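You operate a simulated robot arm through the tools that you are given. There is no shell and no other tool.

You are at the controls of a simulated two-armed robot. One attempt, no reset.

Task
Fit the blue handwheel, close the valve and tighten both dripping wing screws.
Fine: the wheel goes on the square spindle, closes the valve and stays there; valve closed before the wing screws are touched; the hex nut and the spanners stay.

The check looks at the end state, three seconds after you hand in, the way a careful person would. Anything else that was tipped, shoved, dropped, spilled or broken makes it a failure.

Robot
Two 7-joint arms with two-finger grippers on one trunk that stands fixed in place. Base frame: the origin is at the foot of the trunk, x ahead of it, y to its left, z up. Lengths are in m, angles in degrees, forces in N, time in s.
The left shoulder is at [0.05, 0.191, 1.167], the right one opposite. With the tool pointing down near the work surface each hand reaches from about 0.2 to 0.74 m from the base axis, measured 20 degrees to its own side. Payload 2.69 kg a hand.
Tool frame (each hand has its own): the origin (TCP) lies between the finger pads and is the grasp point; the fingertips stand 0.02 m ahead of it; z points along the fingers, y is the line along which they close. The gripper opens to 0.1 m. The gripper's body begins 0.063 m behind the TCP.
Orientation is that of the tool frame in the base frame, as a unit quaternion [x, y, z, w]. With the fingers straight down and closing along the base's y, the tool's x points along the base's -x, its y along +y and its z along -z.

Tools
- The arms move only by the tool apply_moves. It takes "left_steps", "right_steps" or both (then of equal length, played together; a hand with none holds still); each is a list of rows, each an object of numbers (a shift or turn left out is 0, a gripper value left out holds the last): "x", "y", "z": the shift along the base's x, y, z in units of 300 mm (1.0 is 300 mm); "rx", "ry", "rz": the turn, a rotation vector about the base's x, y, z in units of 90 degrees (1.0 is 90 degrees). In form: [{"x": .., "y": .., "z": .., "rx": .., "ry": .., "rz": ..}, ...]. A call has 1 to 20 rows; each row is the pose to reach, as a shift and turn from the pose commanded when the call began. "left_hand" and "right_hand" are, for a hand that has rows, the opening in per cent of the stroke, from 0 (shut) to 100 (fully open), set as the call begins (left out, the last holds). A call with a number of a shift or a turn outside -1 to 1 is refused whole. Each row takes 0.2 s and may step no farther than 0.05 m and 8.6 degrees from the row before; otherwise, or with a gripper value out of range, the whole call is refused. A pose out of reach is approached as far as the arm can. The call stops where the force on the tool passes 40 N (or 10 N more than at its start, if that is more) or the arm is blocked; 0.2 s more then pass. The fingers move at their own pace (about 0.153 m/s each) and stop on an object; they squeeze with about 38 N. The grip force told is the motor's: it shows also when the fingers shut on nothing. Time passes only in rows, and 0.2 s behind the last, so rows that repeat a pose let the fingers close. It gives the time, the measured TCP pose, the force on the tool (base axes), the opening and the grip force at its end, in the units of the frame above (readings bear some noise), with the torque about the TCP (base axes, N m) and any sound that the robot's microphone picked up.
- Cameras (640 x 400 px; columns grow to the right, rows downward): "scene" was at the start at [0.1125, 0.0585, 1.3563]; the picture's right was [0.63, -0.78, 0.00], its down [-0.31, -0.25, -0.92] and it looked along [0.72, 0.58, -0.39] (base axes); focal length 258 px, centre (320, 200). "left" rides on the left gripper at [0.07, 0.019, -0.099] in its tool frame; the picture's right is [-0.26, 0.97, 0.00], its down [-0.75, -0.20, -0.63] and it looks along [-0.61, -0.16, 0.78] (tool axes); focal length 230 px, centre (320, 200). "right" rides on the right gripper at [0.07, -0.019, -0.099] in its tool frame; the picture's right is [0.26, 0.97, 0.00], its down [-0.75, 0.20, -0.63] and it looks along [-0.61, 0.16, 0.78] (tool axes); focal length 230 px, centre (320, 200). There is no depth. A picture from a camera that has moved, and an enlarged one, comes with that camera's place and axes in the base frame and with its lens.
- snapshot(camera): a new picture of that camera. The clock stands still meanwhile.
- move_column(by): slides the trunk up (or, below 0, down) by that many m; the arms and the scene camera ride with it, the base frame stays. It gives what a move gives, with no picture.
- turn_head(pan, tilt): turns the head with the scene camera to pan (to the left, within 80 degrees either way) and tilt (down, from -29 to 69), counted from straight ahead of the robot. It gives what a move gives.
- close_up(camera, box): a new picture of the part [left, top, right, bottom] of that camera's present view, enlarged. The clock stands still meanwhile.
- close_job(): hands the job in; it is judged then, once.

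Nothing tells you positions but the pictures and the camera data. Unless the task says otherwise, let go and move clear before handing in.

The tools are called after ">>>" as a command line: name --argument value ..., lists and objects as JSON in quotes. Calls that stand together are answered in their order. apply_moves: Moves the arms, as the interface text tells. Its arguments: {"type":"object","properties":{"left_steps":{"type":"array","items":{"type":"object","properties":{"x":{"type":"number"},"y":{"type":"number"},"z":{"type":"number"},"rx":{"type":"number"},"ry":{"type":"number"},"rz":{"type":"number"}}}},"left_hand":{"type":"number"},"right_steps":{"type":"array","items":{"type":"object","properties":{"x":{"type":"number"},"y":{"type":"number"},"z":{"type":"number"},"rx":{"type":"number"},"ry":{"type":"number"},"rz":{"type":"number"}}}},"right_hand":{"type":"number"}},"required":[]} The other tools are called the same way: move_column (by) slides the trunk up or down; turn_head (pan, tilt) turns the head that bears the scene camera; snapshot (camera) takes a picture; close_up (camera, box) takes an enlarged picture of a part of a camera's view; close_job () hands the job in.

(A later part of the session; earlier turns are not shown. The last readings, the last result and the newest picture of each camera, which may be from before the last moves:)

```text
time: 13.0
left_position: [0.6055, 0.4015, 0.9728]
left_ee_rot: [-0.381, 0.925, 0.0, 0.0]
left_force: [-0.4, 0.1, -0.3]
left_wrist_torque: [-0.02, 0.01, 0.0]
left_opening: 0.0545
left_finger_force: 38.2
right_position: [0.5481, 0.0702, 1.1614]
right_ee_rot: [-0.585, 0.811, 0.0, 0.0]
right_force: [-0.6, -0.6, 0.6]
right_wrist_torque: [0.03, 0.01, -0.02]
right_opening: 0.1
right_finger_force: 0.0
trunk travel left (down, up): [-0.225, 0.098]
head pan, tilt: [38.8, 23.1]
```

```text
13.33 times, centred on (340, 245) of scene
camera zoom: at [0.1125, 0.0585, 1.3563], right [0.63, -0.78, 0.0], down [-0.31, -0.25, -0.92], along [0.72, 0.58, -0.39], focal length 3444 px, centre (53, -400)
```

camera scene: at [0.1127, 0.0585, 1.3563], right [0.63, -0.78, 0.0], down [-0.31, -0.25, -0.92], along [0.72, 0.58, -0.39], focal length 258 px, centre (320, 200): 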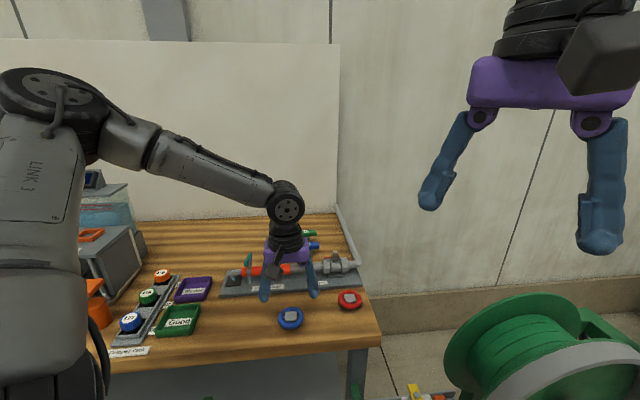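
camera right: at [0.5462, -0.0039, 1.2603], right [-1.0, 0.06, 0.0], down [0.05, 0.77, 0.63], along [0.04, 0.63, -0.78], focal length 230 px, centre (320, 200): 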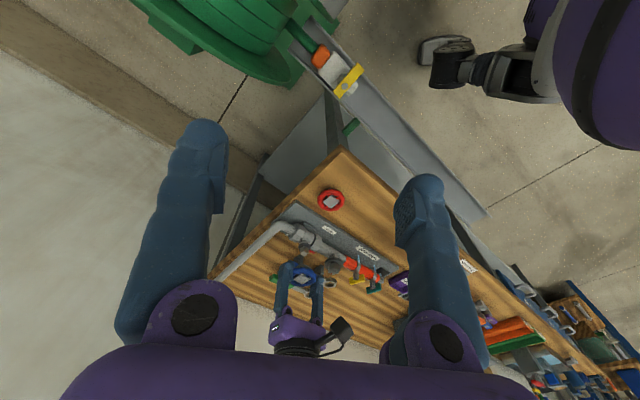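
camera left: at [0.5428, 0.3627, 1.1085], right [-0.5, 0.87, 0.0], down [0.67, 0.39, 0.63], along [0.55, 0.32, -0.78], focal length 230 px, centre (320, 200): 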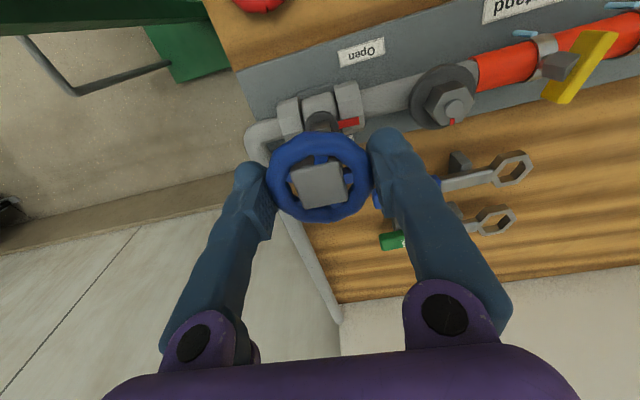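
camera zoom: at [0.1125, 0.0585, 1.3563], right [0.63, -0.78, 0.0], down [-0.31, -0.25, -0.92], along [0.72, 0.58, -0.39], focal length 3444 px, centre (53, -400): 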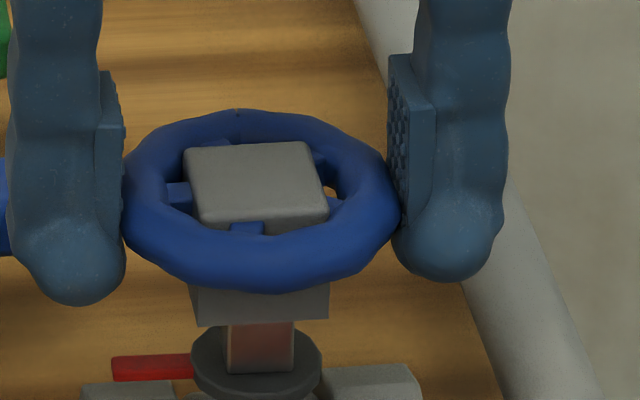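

The hub is about 1 mm off in y and turned roughly 2.5° too far anticlockwise relative to the spindle; I correct both and lower gently by about 6 mm while watching the force.

>>> apply_moves --left_steps '[{"x": 0.0005, "y": -0.0033, "rz": -0.028}, {"x": 0.0005, "y": -0.0033, "rz": -0.028, "z": -0.005}, {"x": 0.0005, "y": -0.0033, "rz": -0.028, "z": -0.01}, {"x": 0.0005, "y": -0.0033, "rz": -0.028, "z": -0.015}, {"x": 0.0005, "y": -0.0033, "rz": -0.028, "z": -0.02}, {"x": 0.0005, "y": -0.0033, "rz": -0.028, "z": -0.02}]'

>>> close_up --camera "scene" --box '[325, 230, 355, 260]'

>>> close_up --camera "right" --box '[285, 230, 325, 270]'

```text
time: 14.4
left_position: [0.6043, 0.4013, 0.9662]
left_ee_rot: [-0.362, 0.932, 0.0, 0.0]
left_force: [-0.7, -1.0, -0.2]
left_wrist_torque: [-0.01, -0.02, 0.0]
left_opening: 0.0547
left_finger_force: 38.0
right_position: [0.5504, 0.0701, 1.1615]
right_ee_rot: [-0.585, 0.811, 0.0, 0.0]
right_force: [0.3, 0.3, -0.1]
right_wrist_torque: [0.0, -0.02, 0.0]
right_opening: 0.0999
right_finger_force: 0.0
trunk travel left (down, up): [-0.225, 0.098]
head pan, tilt: [38.8, 23.1]
```

```text
13.33 times, centred on (340, 245) of scene
camera zoom: at [0.1125, 0.0585, 1.3563], right [0.63, -0.78, 0.0], down [-0.31, -0.25, -0.92], along [0.72, 0.58, -0.39], focal length 3444 px, centre (53, -400)
```

zoom: 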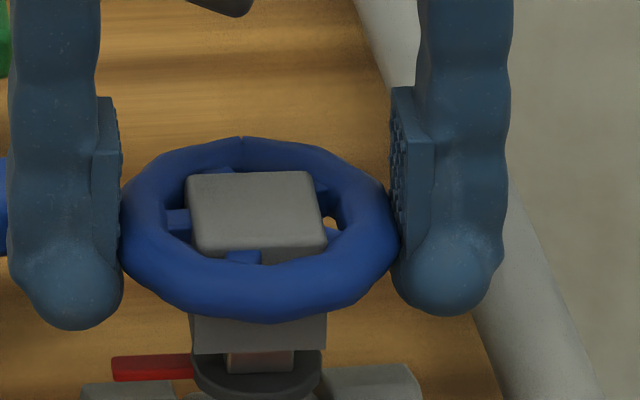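

```text
10.00 times, centred on (305, 250) of right
camera zoom: at [0.5453, -0.0013, 1.2608], right [-1.0, 0.06, 0.0], down [0.05, 0.78, 0.63], along [0.04, 0.63, -0.78], focal length 2301 px, centre (470, -300)
```

zoom: 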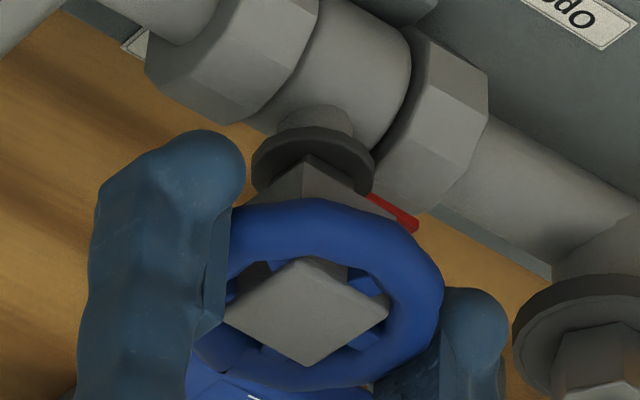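

The hub has already slid below the spindle's top without any force, so it is engaged. I go on lowering in small steps.

>>> apply_moves --left_steps '[{"z": -0.005}, {"z": -0.01}, {"z": -0.015}, {"z": -0.02}, {"z": -0.02}]'

```text
time: 15.6
left_position: [0.6032, 0.3995, 0.9618]
left_ee_rot: [-0.362, 0.932, 0.0, 0.0]
left_force: [-0.7, 0.6, -0.4]
left_wrist_torque: [0.02, 0.01, 0.02]
left_opening: 0.0546
left_finger_force: 37.8
right_position: [0.5505, 0.071, 1.1624]
right_ee_rot: [-0.585, 0.811, 0.0, 0.0]
right_force: [0.2, -0.2, -1.0]
right_wrist_torque: [0.03, 0.04, 0.02]
right_opening: 0.1
right_finger_force: 0.1
trunk travel left (down, up): [-0.225, 0.098]
head pan, tilt: [38.8, 23.1]
```

>>> apply_moves --left_steps '[{"z": -0.005}, {"z": -0.01}, {"z": -0.015}, {"z": -0.015}]'

>>> close_up --camera "scene" --box '[325, 235, 355, 265]'

>>> close_up --camera "right" --box '[285, 230, 325, 270]'

```text
time: 16.6
left_position: [0.6047, 0.4008, 0.9582]
left_ee_rot: [-0.361, 0.932, 0.0, -0.001]
left_force: [-0.4, 0.0, 0.1]
left_wrist_torque: [-0.01, 0.04, 0.02]
left_opening: 0.0547
left_finger_force: 38.0
right_position: [0.5506, 0.0712, 1.1614]
right_ee_rot: [-0.585, 0.811, 0.0, 0.0]
right_force: [-0.6, 0.2, 0.9]
right_wrist_torque: [-0.02, -0.02, 0.03]
right_opening: 0.1001
right_finger_force: 0.1
trunk travel left (down, up): [-0.225, 0.098]
head pan, tilt: [38.8, 23.1]
```

```text
13.33 times, centred on (340, 250) of scene
camera zoom: at [0.1125, 0.0585, 1.3563], right [0.63, -0.78, 0.0], down [-0.31, -0.25, -0.92], along [0.72, 0.58, -0.39], focal length 3444 px, centre (53, -467)
```

zoom: 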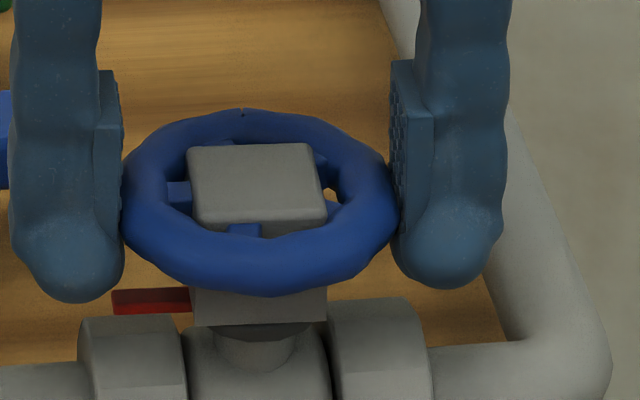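

```text
10.00 times, centred on (305, 250) of right
camera zoom: at [0.5453, -0.0013, 1.2608], right [-1.0, 0.06, 0.0], down [0.05, 0.78, 0.63], along [0.04, 0.63, -0.78], focal length 2301 px, centre (470, -300)
```

zoom: 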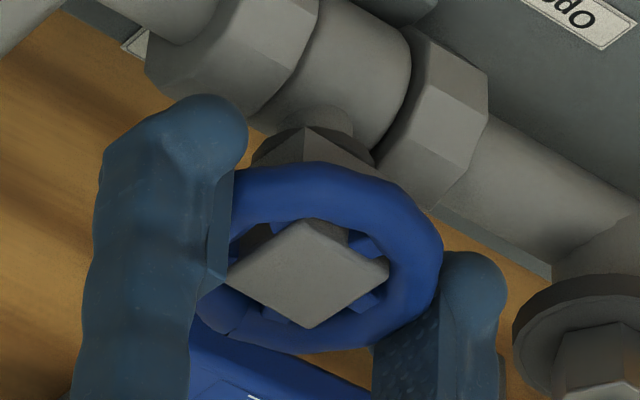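

The hub is nearly on the collar. I lower the last few millimetres until contact shows.

>>> apply_moves --left_steps '[{"z": -0.0033}, {"z": -0.0067}, {"z": -0.01}, {"z": -0.01}]'

```text
time: 17.6
left_position: [0.6053, 0.4006, 0.957]
left_ee_rot: [-0.362, 0.932, 0.0, 0.003]
left_force: [1.7, 1.6, 16.1]
left_wrist_torque: [-0.03, 0.08, -0.01]
left_opening: 0.0548
left_finger_force: 38.1
right_position: [0.5497, 0.0697, 1.1624]
right_ee_rot: [-0.585, 0.811, 0.001, 0.001]
right_force: [0.6, -0.6, 0.1]
right_wrist_torque: [0.02, 0.01, -0.02]
right_opening: 0.0998
right_finger_force: 0.0
trunk travel left (down, up): [-0.225, 0.098]
head pan, tilt: [38.8, 23.1]
```

The wheel is seated (16 N up on the collar). I ease off 1 mm and start turning clockwise, half way first.

>>> apply_moves --left_steps '[{"z": 0.004}, {"z": 0.004, "rz": -0.0833}, {"z": 0.004, "rz": -0.1667}, {"z": 0.004, "rz": -0.25}, {"z": 0.004, "rz": -0.3333}, {"z": 0.004, "rz": -0.4167}, {"z": 0.004, "rz": -0.5}]'

>>> close_up --camera "scene" --box '[310, 225, 370, 275]'

>>> close_up --camera "right" --box '[275, 220, 345, 280]'

```text
time: 19.2
left_position: [0.604, 0.3991, 0.9577]
left_ee_rot: [0.023, 1.0, 0.0, 0.002]
left_force: [7.0, -0.7, 18.9]
left_wrist_torque: [-0.01, -0.09, 0.02]
left_opening: 0.0545
left_finger_force: 38.4
right_position: [0.5491, 0.07, 1.1618]
right_ee_rot: [-0.585, 0.811, 0.001, 0.0]
right_force: [-0.7, -0.8, 0.7]
right_wrist_torque: [0.02, -0.01, 0.0]
right_opening: 0.1002
right_finger_force: 0.0
trunk travel left (down, up): [-0.225, 0.098]
head pan, tilt: [38.8, 23.1]
```

```text
8.00 times, centred on (340, 250) of scene
camera zoom: at [0.1112, 0.0572, 1.3565], right [0.63, -0.78, 0.0], down [-0.3, -0.24, -0.92], along [0.72, 0.58, -0.39], focal length 2066 px, centre (160, -200)
```

zoom: 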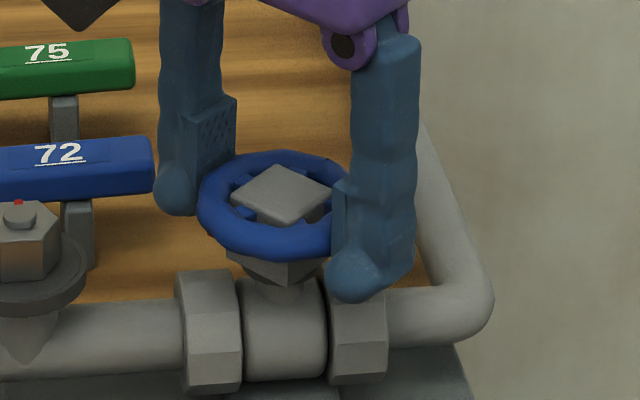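

```text
6.67 times, centred on (310, 250) of right
camera zoom: at [0.5441, -0.0025, 1.2615], right [-1.0, 0.06, 0.0], down [0.05, 0.77, 0.63], along [0.04, 0.63, -0.78], focal length 1534 px, centre (387, -133)
```

zoom: 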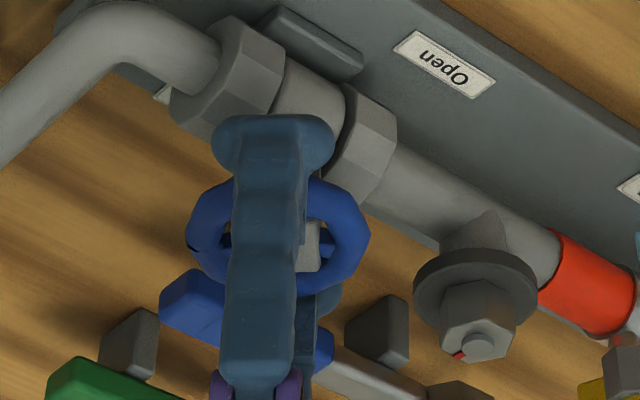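

The wheel turns with the hand. I turn the second half.

>>> apply_moves --left_steps '[{"z": 0.003, "rz": -0.0833}, {"z": 0.003, "rz": -0.1667}, {"z": 0.003, "rz": -0.25}, {"z": 0.003, "rz": -0.3333}, {"z": 0.003, "rz": -0.4167}, {"z": 0.003, "rz": -0.5}, {"z": 0.003, "rz": -0.5}]'

>>> close_up --camera "scene" --box '[310, 225, 370, 275]'

>>> close_up --camera "right" --box '[275, 220, 345, 280]'

>>> close_up --camera "scene" --box '[220, 230, 320, 300]'

```text
time: 20.8
left_position: [0.6037, 0.4, 0.957]
left_ee_rot: [0.404, 0.915, 0.0, 0.0]
left_force: [-3.4, -0.2, 8.0]
left_wrist_torque: [-0.02, 0.04, -0.01]
left_opening: 0.0549
left_finger_force: 38.0
right_position: [0.5487, 0.0707, 1.1619]
right_ee_rot: [-0.585, 0.811, 0.001, 0.0]
right_force: [-0.3, -0.4, 0.1]
right_wrist_torque: [-0.02, -0.02, -0.02]
right_opening: 0.1001
right_finger_force: 0.1
trunk travel left (down, up): [-0.225, 0.098]
head pan, tilt: [38.8, 23.1]
```

```text
8.00 times, centred on (340, 250) of scene
camera zoom: at [0.1112, 0.058, 1.3564], right [0.63, -0.78, 0.0], down [-0.3, -0.24, -0.92], along [0.72, 0.58, -0.39], focal length 2066 px, centre (160, -200)
```

zoom: 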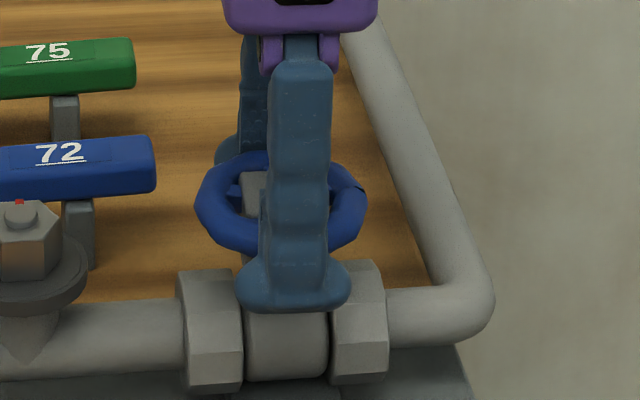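

```text
6.67 times, centred on (310, 250) of right
camera zoom: at [0.5441, -0.0018, 1.2614], right [-1.0, 0.06, 0.0], down [0.05, 0.78, 0.63], along [0.04, 0.63, -0.78], focal length 1534 px, centre (387, -133)
```

zoom: 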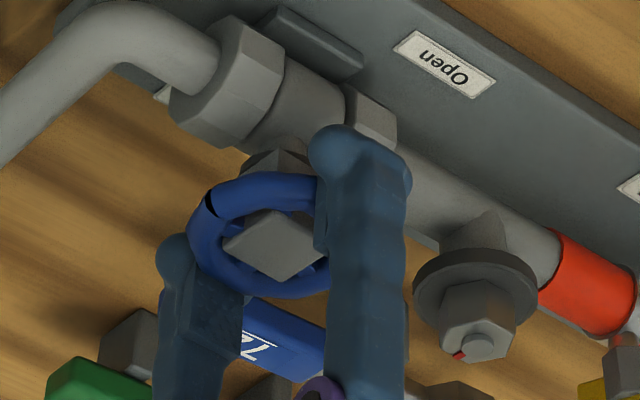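

```text
5.71 times, centred on (270, 265) of scene
camera zoom: at [0.1112, 0.058, 1.3564], right [0.63, -0.78, 0.0], down [-0.3, -0.24, -0.92], along [0.72, 0.58, -0.39], focal length 1476 px, centre (606, -171)
```

zoom: 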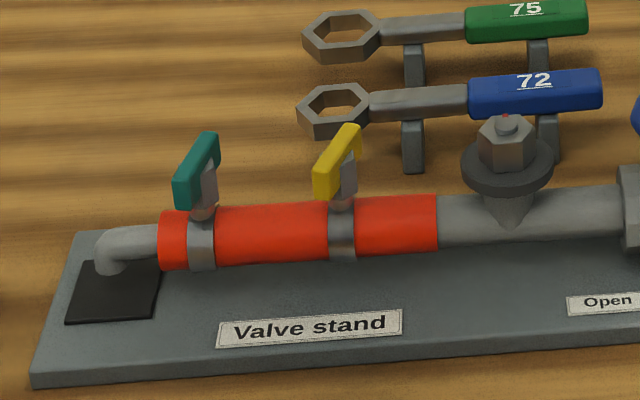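

The flow at the outlet and the drips has stopped. I look for the pointer before letting go.

>>> snapshot --camera "left"

>>> close_up --camera "left" --box '[240, 100, 400, 260]'

>>> snapshot --camera "scene"

```text
taken
camera left: at [0.5702, 0.4651, 1.0555], right [0.89, 0.46, 0.0], down [0.36, -0.69, 0.63], along [0.29, -0.56, -0.78], focal length 230 px, centre (320, 200)
```

left: 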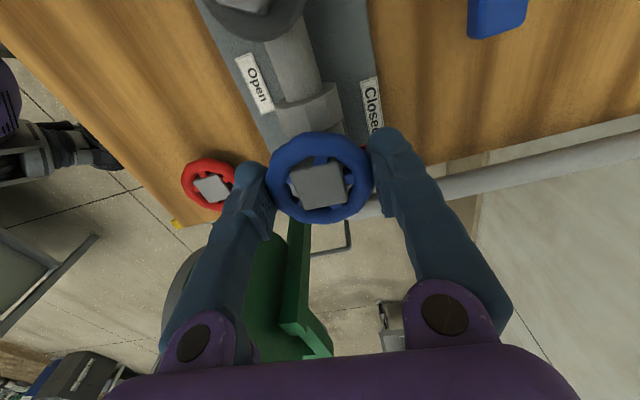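

```text
2.50 times, centred on (320, 180) of left
camera zoom: at [0.5702, 0.4651, 1.0555], right [0.89, 0.46, 0.0], down [0.36, -0.69, 0.63], along [0.29, -0.56, -0.78], focal length 575 px, centre (320, 250)
```

zoom: 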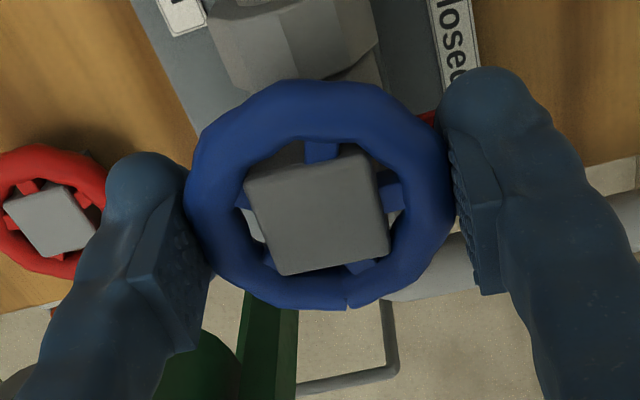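

```text
taken
camera scene: at [0.1112, 0.058, 1.3564], right [0.63, -0.78, 0.0], down [-0.3, -0.24, -0.92], along [0.72, 0.58, -0.39], focal length 258 px, centre (320, 200)
```

scene: 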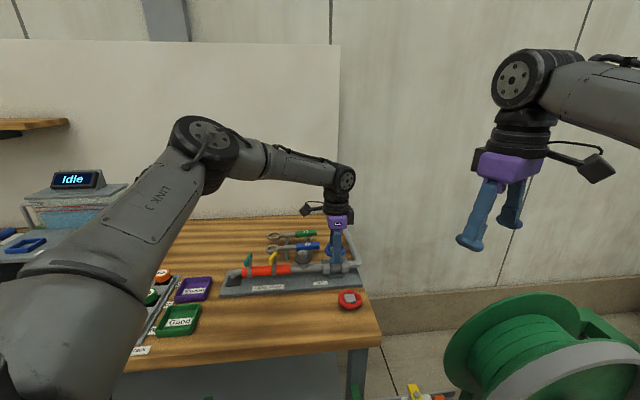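

The red pointer now points to the "Closed" side. I feel for the end stop with a small further turn.

>>> apply_moves --left_steps '[{"rz": -0.03}, {"rz": -0.06}, {"rz": -0.06}]'

>>> close_up --camera "left" --box '[240, 100, 400, 260]'

```text
time: 21.6
left_position: [0.6053, 0.3998, 0.9572]
left_ee_rot: [0.445, 0.896, 0.001, 0.001]
left_force: [0.9, 1.2, 7.8]
left_wrist_torque: [0.03, 0.06, 0.01]
left_opening: 0.0545
left_finger_force: 37.6
right_position: [0.5497, 0.0705, 1.1615]
right_ee_rot: [-0.585, 0.811, 0.0, 0.0]
right_force: [-1.0, 0.4, -0.7]
right_wrist_torque: [0.01, 0.0, 0.0]
right_opening: 0.0996
right_finger_force: 0.0
trunk travel left (down, up): [-0.225, 0.098]
head pan, tilt: [38.8, 23.1]
```

```text
2.50 times, centred on (320, 180) of left
camera zoom: at [0.5769, 0.4672, 1.0553], right [0.93, 0.38, 0.0], down [0.29, -0.72, 0.63], along [0.24, -0.58, -0.78], focal length 575 px, centre (320, 250)
```

zoom: 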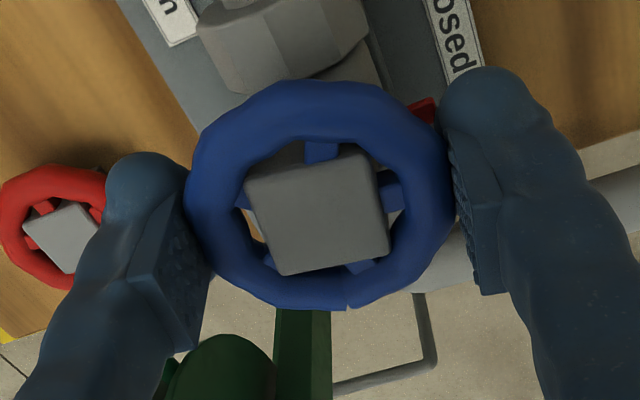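

>>> close_up --camera "left" --box '[320, 115, 370, 165]'

>>> close_up --camera "right" --box '[275, 220, 345, 280]'

>>> close_up --camera "scene" --box '[320, 230, 360, 265]'

```text
8.00 times, centred on (345, 140) of left
camera zoom: at [0.5769, 0.4672, 1.0553], right [0.93, 0.38, 0.0], down [0.29, -0.72, 0.63], along [0.24, -0.58, -0.78], focal length 1841 px, centre (120, 680)
```

zoom: 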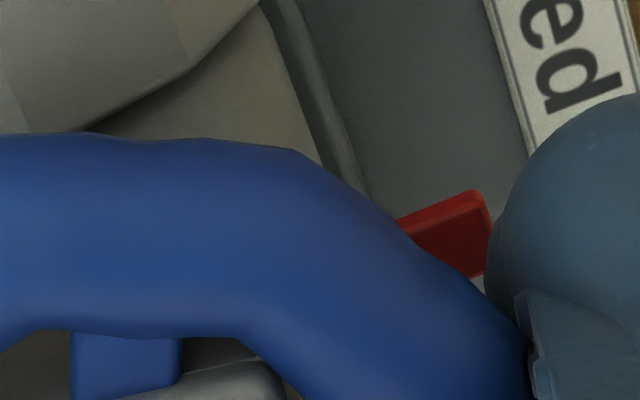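

```text
6.67 times, centred on (310, 250) of right
camera zoom: at [0.5446, -0.0017, 1.2612], right [-1.0, 0.06, 0.0], down [0.05, 0.78, 0.63], along [0.04, 0.63, -0.78], focal length 1534 px, centre (387, -133)
```

zoom: 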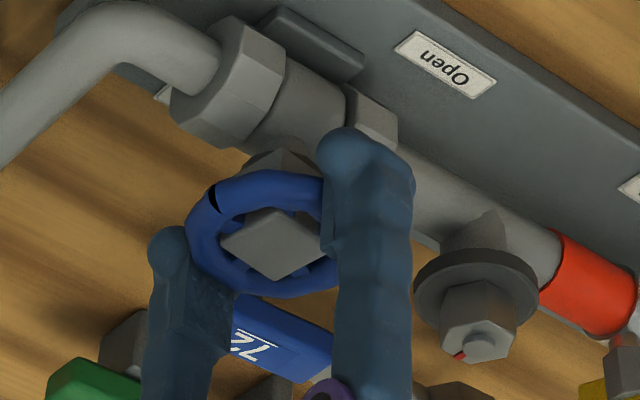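

```text
11.43 times, centred on (340, 248) of scene
camera zoom: at [0.1117, 0.058, 1.3564], right [0.63, -0.78, 0.0], down [-0.3, -0.24, -0.92], along [0.72, 0.58, -0.39], focal length 2952 px, centre (91, -343)
```

zoom: 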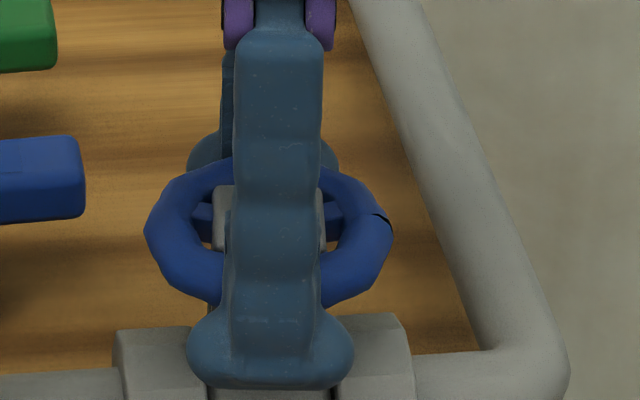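

The pointer now measures about 43.5°, i.e. 90° from where it was and square to the pipe. I add a little more turn to make sure it rests on its stop.

>>> apply_moves --left_steps '[{"rz": -0.03}, {"rz": -0.045}, {"rz": -0.045}]'

>>> close_up --camera "left" --box '[320, 115, 370, 165]'

```text
time: 22.4
left_position: [0.6043, 0.4, 0.9567]
left_ee_rot: [0.477, 0.879, 0.001, 0.001]
left_force: [0.4, -1.2, 8.2]
left_wrist_torque: [-0.01, 0.06, 0.03]
left_opening: 0.0546
left_finger_force: 38.2
right_position: [0.5479, 0.07, 1.1624]
right_ee_rot: [-0.584, 0.811, 0.0, 0.0]
right_force: [0.4, -0.9, 0.2]
right_wrist_torque: [0.0, -0.02, 0.01]
right_opening: 0.0999
right_finger_force: 0.0
trunk travel left (down, up): [-0.225, 0.098]
head pan, tilt: [38.8, 23.1]
```

```text
8.00 times, centred on (345, 140) of left
camera zoom: at [0.5817, 0.4692, 1.0553], right [0.95, 0.31, 0.0], down [0.24, -0.74, 0.63], along [0.2, -0.6, -0.78], focal length 1841 px, centre (120, 680)
```

zoom: 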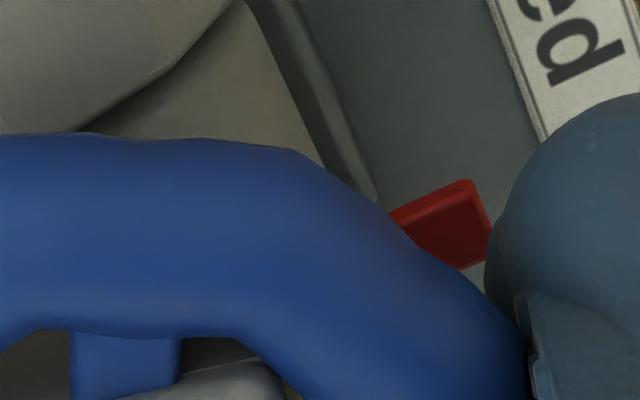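

>>> apply_moves --left_steps '[{"rz": -0.03}, {"rz": -0.05}, {"rz": -0.05}]'

>>> close_up --camera "left" --box '[320, 115, 370, 165]'

>>> close_up --camera "left" --box '[250, 110, 390, 240]'

```text
time: 23.2
left_position: [0.6043, 0.3998, 0.9568]
left_ee_rot: [0.512, 0.859, 0.0, 0.001]
left_force: [1.0, -0.1, 7.1]
left_wrist_torque: [-0.01, 0.0, 0.22]
left_opening: 0.0548
left_finger_force: 38.5
right_position: [0.5488, 0.0689, 1.1614]
right_ee_rot: [-0.585, 0.811, 0.001, 0.0]
right_force: [-0.3, 0.5, 0.3]
right_wrist_torque: [-0.02, -0.04, -0.01]
right_opening: 0.0999
right_finger_force: 0.1
trunk travel left (down, up): [-0.225, 0.098]
head pan, tilt: [38.8, 23.1]
```

```text
8.00 times, centred on (345, 140) of left
camera zoom: at [0.5873, 0.471, 1.0553], right [0.97, 0.23, 0.0], down [0.18, -0.76, 0.63], along [0.15, -0.61, -0.78], focal length 1841 px, centre (120, 680)
```

zoom: 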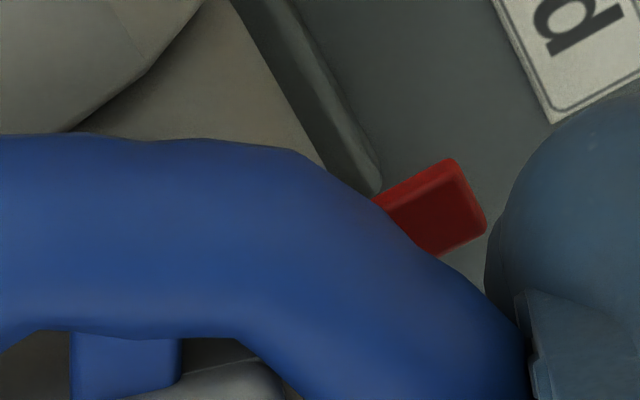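

```text
3.08 times, centred on (320, 175) of left
camera zoom: at [0.5873, 0.471, 1.0553], right [0.97, 0.23, 0.0], down [0.18, -0.76, 0.63], along [0.15, -0.61, -0.78], focal length 708 px, centre (320, 277)
```

zoom: 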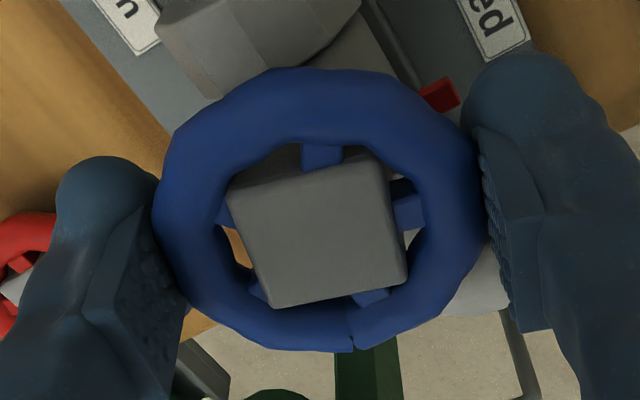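

Torque about z has appeared (0.22 N m), so the stop is being reached. One more small turn to confirm it.

>>> apply_moves --left_steps '[{"rz": -0.02}, {"rz": -0.03}, {"rz": -0.03}]'

>>> close_up --camera "left" --box '[320, 115, 370, 165]'

```text
time: 24.0
left_position: [0.6049, 0.4013, 0.9581]
left_ee_rot: [0.531, 0.847, 0.0, 0.0]
left_force: [1.1, -1.9, 5.8]
left_wrist_torque: [0.0, -0.05, 0.47]
left_opening: 0.0544
left_finger_force: 37.8
right_position: [0.5499, 0.0714, 1.1627]
right_ee_rot: [-0.585, 0.811, 0.0, -0.001]
right_force: [0.3, 0.1, 0.7]
right_wrist_torque: [-0.01, -0.03, 0.01]
right_opening: 0.0999
right_finger_force: 0.1
trunk travel left (down, up): [-0.225, 0.098]
head pan, tilt: [38.8, 23.1]
```

```text
8.00 times, centred on (345, 140) of left
camera zoom: at [0.5908, 0.4718, 1.0553], right [0.98, 0.19, 0.0], down [0.15, -0.76, 0.63], along [0.12, -0.62, -0.78], focal length 1841 px, centre (120, 680)
```

zoom: 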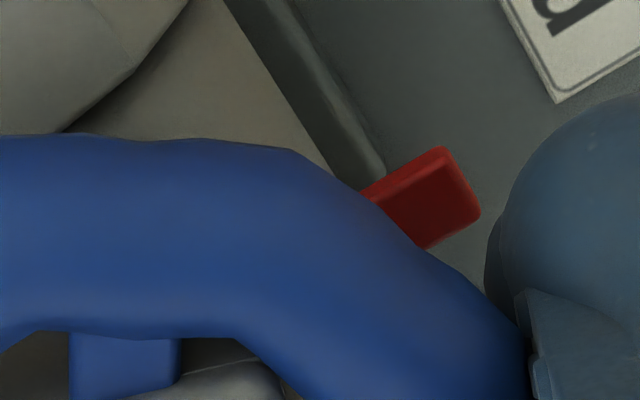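

The valve is against its stop (torque rising to 0.47 N m). I ease the turn back 3°, open the fingers and lift clear straight up.

>>> apply_moves --left_steps '[{"rz": 0.02}, {"rz": 0.03}]'

>>> apply_moves --left_steps '[{}, {}, {}]' --left_hand 75

>>> apply_moves --left_steps '[{"z": 0.03}, {"z": 0.08}, {"z": 0.15}, {"z": 0.25}, {"z": 0.35}, {"z": 0.4}]'

>>> close_up --camera "scene" --box '[310, 225, 370, 275]'

>>> snapshot --camera "left"

>>> close_up --camera "right" --box '[275, 220, 345, 280]'

```text
time: 24.6
left_position: [0.6038, 0.4002, 0.9565]
left_ee_rot: [0.511, 0.86, 0.001, 0.0]
left_force: [1.1, -0.6, 7.8]
left_wrist_torque: [-0.03, 0.02, 0.13]
left_opening: 0.0548
left_finger_force: 37.6
right_position: [0.5489, 0.0701, 1.1609]
right_ee_rot: [-0.585, 0.811, 0.0, 0.0]
right_force: [0.7, 0.4, 0.6]
right_wrist_torque: [-0.01, 0.03, 0.0]
right_opening: 0.0999
right_finger_force: 0.1
trunk travel left (down, up): [-0.225, 0.098]
head pan, tilt: [38.8, 23.1]
```

```text
time: 25.4
left_position: [0.6048, 0.4018, 0.9555]
left_ee_rot: [0.511, 0.859, 0.001, 0.0]
left_force: [0.0, -0.2, -0.2]
left_wrist_torque: [0.03, 0.04, 0.01]
left_opening: 0.0751
left_finger_force: 0.2
right_position: [0.5496, 0.0708, 1.1613]
right_ee_rot: [-0.585, 0.811, -0.001, 0.0]
right_force: [0.4, 0.4, -1.2]
right_wrist_torque: [0.03, -0.01, -0.04]
right_opening: 0.1
right_finger_force: 0.0
trunk travel left (down, up): [-0.225, 0.098]
head pan, tilt: [38.8, 23.1]
```

```text
time: 26.8
left_position: [0.6025, 0.4021, 1.0763]
left_ee_rot: [0.511, 0.86, 0.0, 0.0]
left_force: [-0.2, -0.7, -0.3]
left_wrist_torque: [0.0, -0.05, 0.02]
left_opening: 0.075
left_finger_force: 0.1
right_position: [0.5497, 0.0708, 1.1612]
right_ee_rot: [-0.585, 0.811, 0.001, 0.0]
right_force: [-0.6, -0.5, -0.1]
right_wrist_torque: [-0.01, -0.01, 0.0]
right_opening: 0.0999
right_finger_force: 0.1
trunk travel left (down, up): [-0.225, 0.098]
head pan, tilt: [38.8, 23.1]
```

```text
8.00 times, centred on (340, 250) of scene
camera zoom: at [0.1125, 0.0584, 1.3563], right [0.63, -0.78, 0.0], down [-0.31, -0.25, -0.92], along [0.72, 0.58, -0.39], focal length 2066 px, centre (160, -200)
```

zoom: 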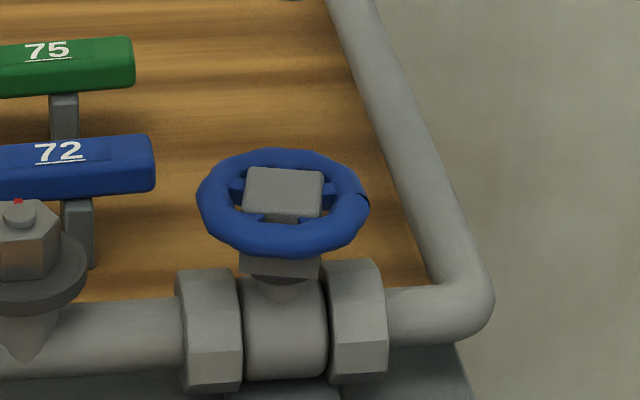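

```text
taken
camera left: at [0.5856, 0.4734, 1.1746], right [0.97, 0.23, 0.0], down [0.18, -0.76, 0.63], along [0.15, -0.61, -0.78], focal length 230 px, centre (320, 200)
```

left: 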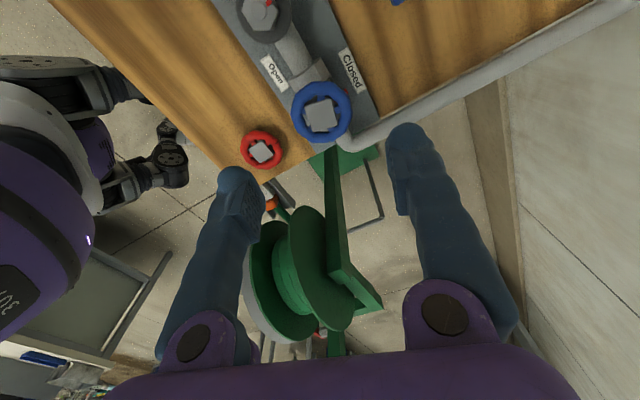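

```text
6.67 times, centred on (310, 250) of right
camera zoom: at [0.5453, -0.0014, 1.2608], right [-1.0, 0.06, 0.0], down [0.05, 0.78, 0.63], along [0.04, 0.63, -0.78], focal length 1534 px, centre (387, -133)
```

zoom: 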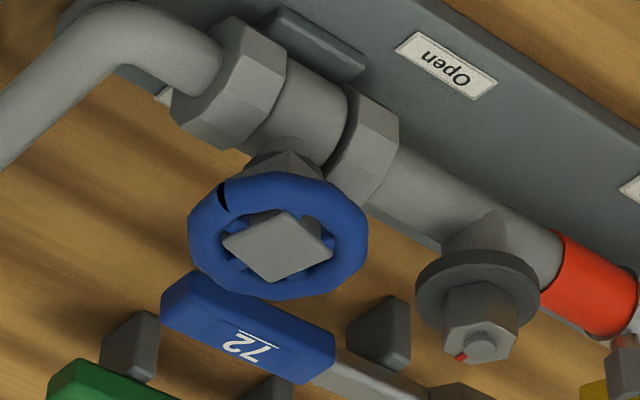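

The wheel sits level on the spindle. I check the pointer and look at the whole stand before going to the wing screws.

>>> close_up --camera "left" --box '[270, 40, 390, 150]'

>>> close_up --camera "scene" --box '[225, 235, 315, 300]'

```text
3.64 times, centred on (330, 95) of left
camera zoom: at [0.5856, 0.4734, 1.1746], right [0.97, 0.23, 0.0], down [0.18, -0.76, 0.63], along [0.15, -0.61, -0.78], focal length 837 px, centre (284, 582)
```

zoom: 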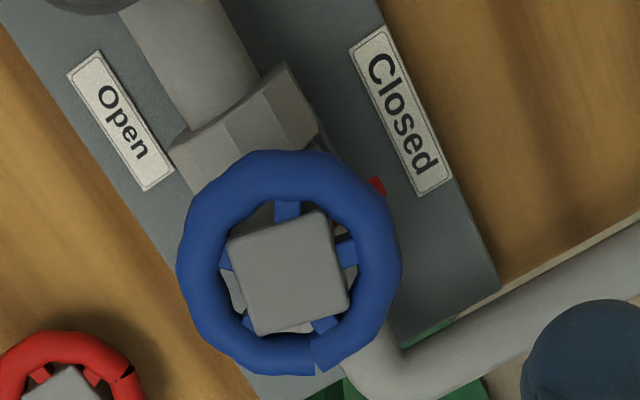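

```text
6.15 times, centred on (270, 268) of scene
camera zoom: at [0.1125, 0.0584, 1.3563], right [0.63, -0.78, 0.0], down [-0.31, -0.25, -0.92], along [0.72, 0.58, -0.39], focal length 1590 px, centre (628, -215)
```

zoom: 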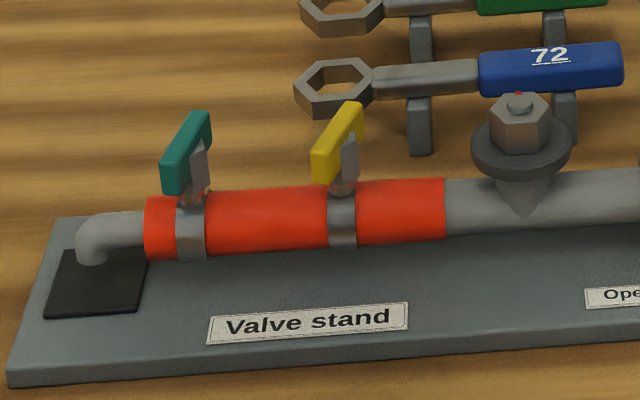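

The pointer is square to the pipe at "Closed" and nothing drips. Now the wing screws: yellow at about [0.487, 0.5225], bar at roughly 22°; I move above it with the fingers turned to straddle the bar.

>>> apply_moves --left_steps '[{"x": -0.035, "y": 0.0364, "z": -0.0139, "rz": 0.0843}, {"x": -0.07, "y": 0.0727, "z": -0.0279, "rz": 0.1687}, {"x": -0.105, "y": 0.1091, "z": -0.0418, "rz": 0.253}, {"x": -0.14, "y": 0.1455, "z": -0.0557, "rz": 0.3374}, {"x": -0.175, "y": 0.1818, "z": -0.0697, "rz": 0.4217}, {"x": -0.21, "y": 0.2182, "z": -0.0836, "rz": 0.5061}, {"x": -0.245, "y": 0.2545, "z": -0.0976, "rz": 0.5904}, {"x": -0.28, "y": 0.2909, "z": -0.1115, "rz": 0.6748}, {"x": -0.315, "y": 0.3273, "z": -0.1254, "rz": 0.7591}, {"x": -0.35, "y": 0.3636, "z": -0.1394, "rz": 0.8435}, {"x": -0.3847, "y": 0.4, "z": -0.1533, "rz": 0.9278}, {"x": -0.3847, "y": 0.4, "z": -0.1533, "rz": 0.9278}]' --left_hand 60

>>> snapshot --camera "left"

>>> close_up --camera "scene" --box '[220, 220, 320, 290]'

>>> close_up --camera "right" --box '[310, 230, 400, 310]'

```text
time: 29.4
left_position: [0.489, 0.5189, 1.0296]
left_ee_rot: [-0.192, 0.981, 0.0, 0.0]
left_force: [0.2, -0.4, 0.6]
left_wrist_torque: [0.03, -0.01, 0.01]
left_opening: 0.0598
left_finger_force: 0.1
right_position: [0.5496, 0.0714, 1.1615]
right_ee_rot: [-0.585, 0.811, 0.001, 0.0]
right_force: [0.3, 0.8, -0.8]
right_wrist_torque: [0.04, 0.02, 0.01]
right_opening: 0.1004
right_finger_force: 0.0
trunk travel left (down, up): [-0.225, 0.098]
head pan, tilt: [38.8, 23.1]
```

```text
taken
camera left: at [0.4174, 0.5117, 1.1282], right [-0.12, 0.99, 0.0], down [0.77, 0.1, 0.63], along [0.63, 0.08, -0.78], focal length 230 px, centre (320, 200)
```

left: 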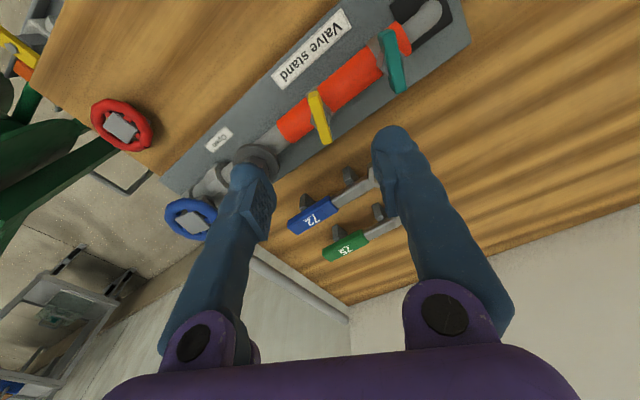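

```text
5.71 times, centred on (270, 255) of scene
camera zoom: at [0.1126, 0.0583, 1.3563], right [0.63, -0.78, 0.0], down [-0.31, -0.25, -0.92], along [0.72, 0.58, -0.39], focal length 1476 px, centre (606, -114)
```

zoom: 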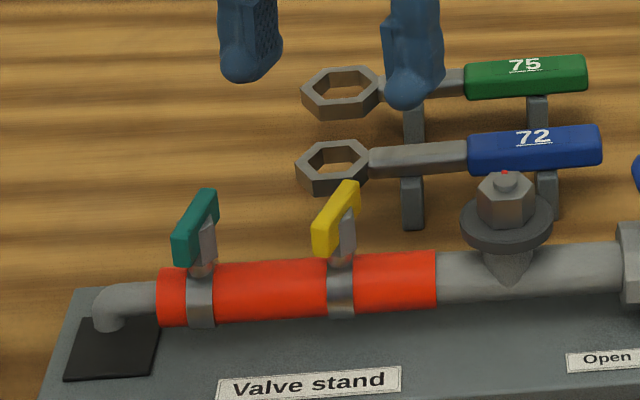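

```text
5.00 times, centred on (355, 270) of right
camera zoom: at [0.5454, -0.0014, 1.2607], right [-1.0, 0.06, 0.0], down [0.05, 0.78, 0.63], along [0.04, 0.63, -0.78], focal length 1150 px, centre (145, -150)
```

zoom: 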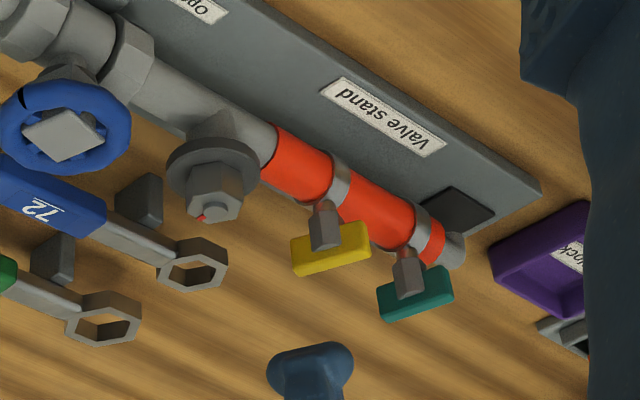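

I enlarge the wings from all three cameras, because the grey post seems to stand beside the bar rather than under it.

>>> close_up --camera "right" --box '[335, 260, 375, 300]'

>>> close_up --camera "scene" --box '[262, 245, 292, 275]'

>>> close_up --camera "left" --box '[290, 80, 340, 160]'

>>> close_up --camera "left" --box '[365, 20, 415, 100]'

>>> close_up --camera "right" --box '[365, 265, 415, 305]'

>>> close_up --camera "scene" --box '[240, 245, 270, 275]'

```text
10.00 times, centred on (355, 280) of right
camera zoom: at [0.5454, -0.0014, 1.2607], right [-1.0, 0.06, 0.0], down [0.05, 0.78, 0.63], along [0.04, 0.63, -0.78], focal length 2301 px, centre (-30, -600)
```

zoom: 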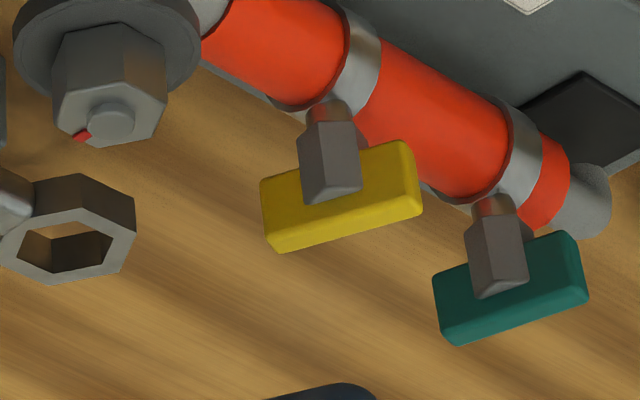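

```text
13.33 times, centred on (277, 260) of scene
camera zoom: at [0.1126, 0.0583, 1.3563], right [0.63, -0.78, 0.0], down [-0.31, -0.25, -0.92], along [0.72, 0.58, -0.39], focal length 3444 px, centre (893, -600)
```

zoom: 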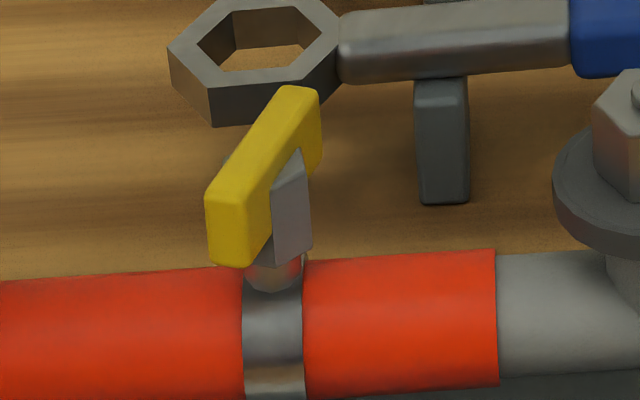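

```text
5.00 times, centred on (315, 120) of left
camera zoom: at [0.4174, 0.5117, 1.1282], right [-0.12, 0.99, 0.0], down [0.77, 0.1, 0.63], along [0.63, 0.08, -0.78], focal length 1150 px, centre (345, 600)
```

zoom: 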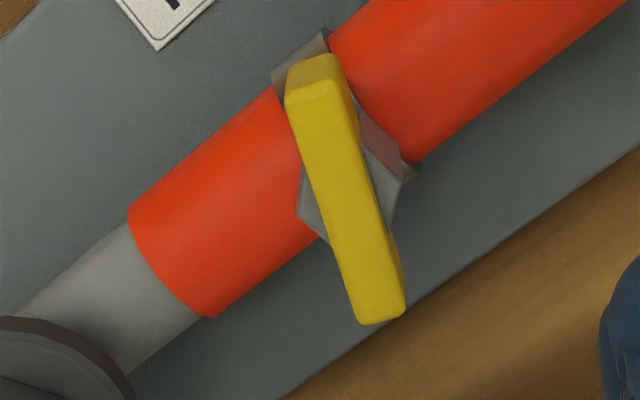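

```text
5.00 times, centred on (390, 60) of left
camera zoom: at [0.4174, 0.5117, 1.1282], right [-0.12, 0.99, 0.0], down [0.77, 0.1, 0.63], along [0.63, 0.08, -0.78], focal length 1150 px, centre (-30, 900)
```

zoom: 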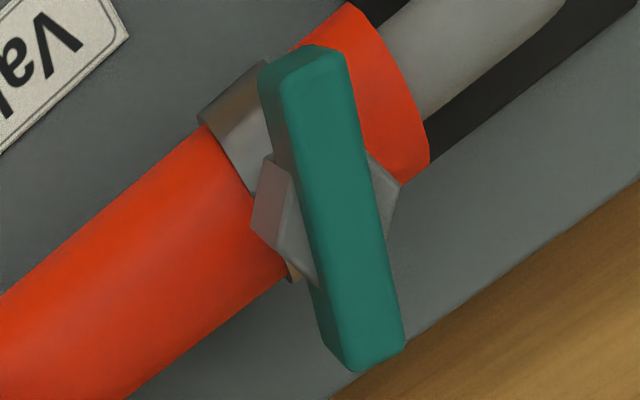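

```text
10.00 times, centred on (390, 285) of right
camera zoom: at [0.5454, -0.0014, 1.2607], right [-1.0, 0.06, 0.0], down [0.05, 0.78, 0.63], along [0.04, 0.63, -0.78], focal length 2301 px, centre (-380, -650)
```

zoom: 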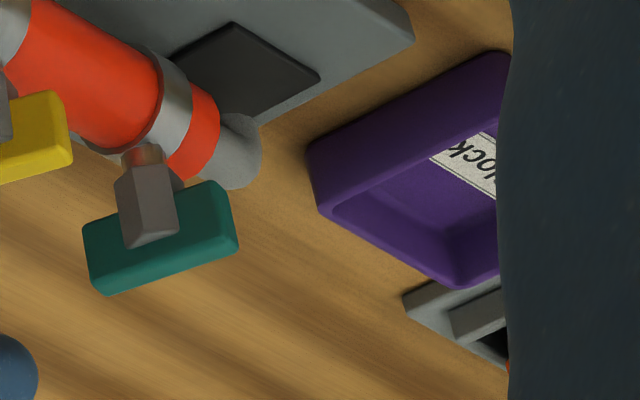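

```text
13.33 times, centred on (255, 260) of scene
camera zoom: at [0.1126, 0.0583, 1.3563], right [0.63, -0.78, 0.0], down [-0.31, -0.25, -0.92], along [0.72, 0.58, -0.39], focal length 3444 px, centre (1187, -600)
```

zoom: 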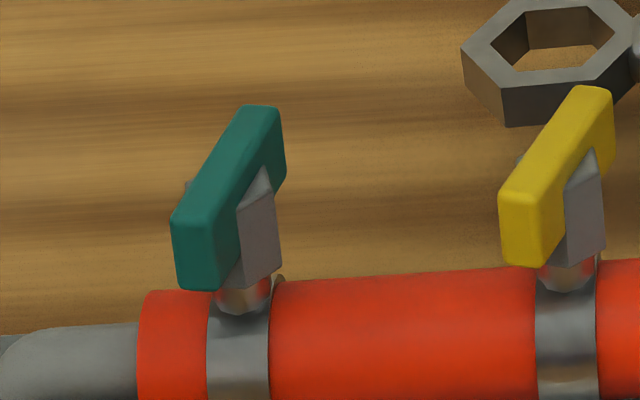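

The wing is a horizontal bar (about 38 × 9 mm, top at z ≈ 0.948, at about 24.5°) passing through a lower grey post whose top is at z ≈ 0.940. I will grip only the top part of the bar; first I align above it.

>>> apply_moves --left_steps '[{"x": -0.021, "y": -0.0045, "z": -0.05, "rz": 0.026}, {"x": -0.021, "y": -0.0045, "z": -0.12, "rz": 0.026}, {"x": -0.021, "y": -0.0045, "z": -0.15, "rz": 0.026}, {"x": -0.021, "y": -0.0045, "z": -0.15, "rz": 0.026}]' --left_hand 45

>>> close_up --camera "left" --box '[230, 90, 410, 240]'

>>> close_up --camera "scene" --box '[252, 235, 302, 275]'

>>> close_up --camera "right" --box '[330, 255, 390, 305]'

```text
time: 30.4
left_position: [0.4819, 0.5193, 0.9851]
left_ee_rot: [-0.21, 0.978, 0.0, 0.0]
left_force: [0.3, 0.0, -0.8]
left_wrist_torque: [0.0, -0.01, -0.02]
left_opening: 0.045
left_finger_force: 0.0
right_position: [0.5494, 0.0698, 1.1606]
right_ee_rot: [-0.585, 0.811, 0.0, 0.0]
right_force: [0.1, 0.6, 0.0]
right_wrist_torque: [-0.01, -0.04, -0.04]
right_opening: 0.0998
right_finger_force: 0.0
trunk travel left (down, up): [-0.225, 0.098]
head pan, tilt: [38.8, 23.1]
```

```text
2.67 times, centred on (320, 165) of left
camera zoom: at [0.4115, 0.5082, 1.0842], right [-0.16, 0.99, 0.0], down [0.77, 0.13, 0.63], along [0.62, 0.1, -0.78], focal length 614 px, centre (320, 293)
```

zoom: 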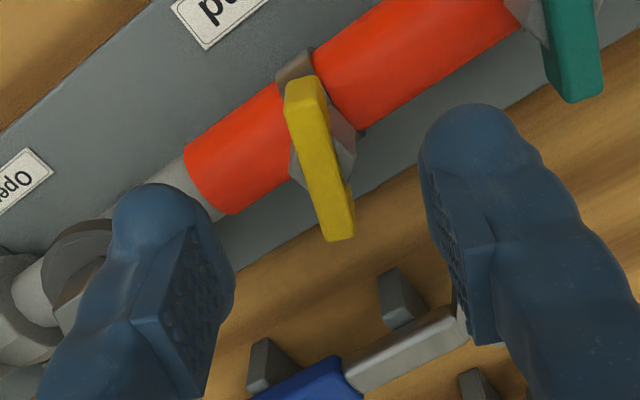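

```text
10.00 times, centred on (277, 255) of scene
camera zoom: at [0.1125, 0.0585, 1.3563], right [0.63, -0.78, 0.0], down [-0.31, -0.25, -0.92], along [0.72, 0.58, -0.39], focal length 2583 px, centre (750, -350)
```

zoom: 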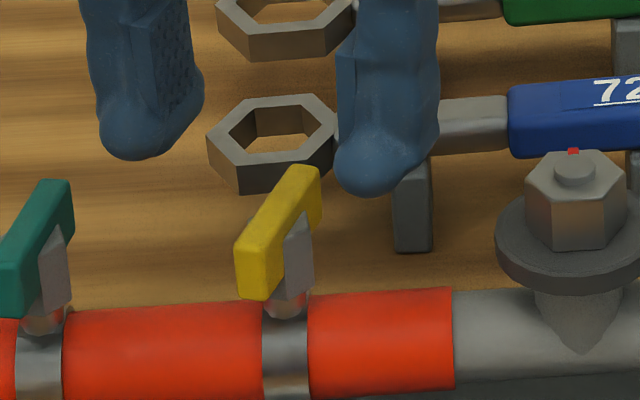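

```text
8.00 times, centred on (360, 280) of right
camera zoom: at [0.5453, -0.0013, 1.2608], right [-1.0, 0.06, 0.0], down [0.05, 0.78, 0.63], along [0.04, 0.63, -0.78], focal length 1841 px, centre (0, -440)
```

zoom: 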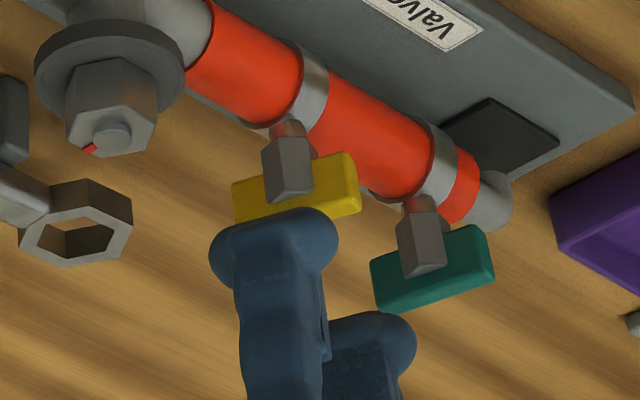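

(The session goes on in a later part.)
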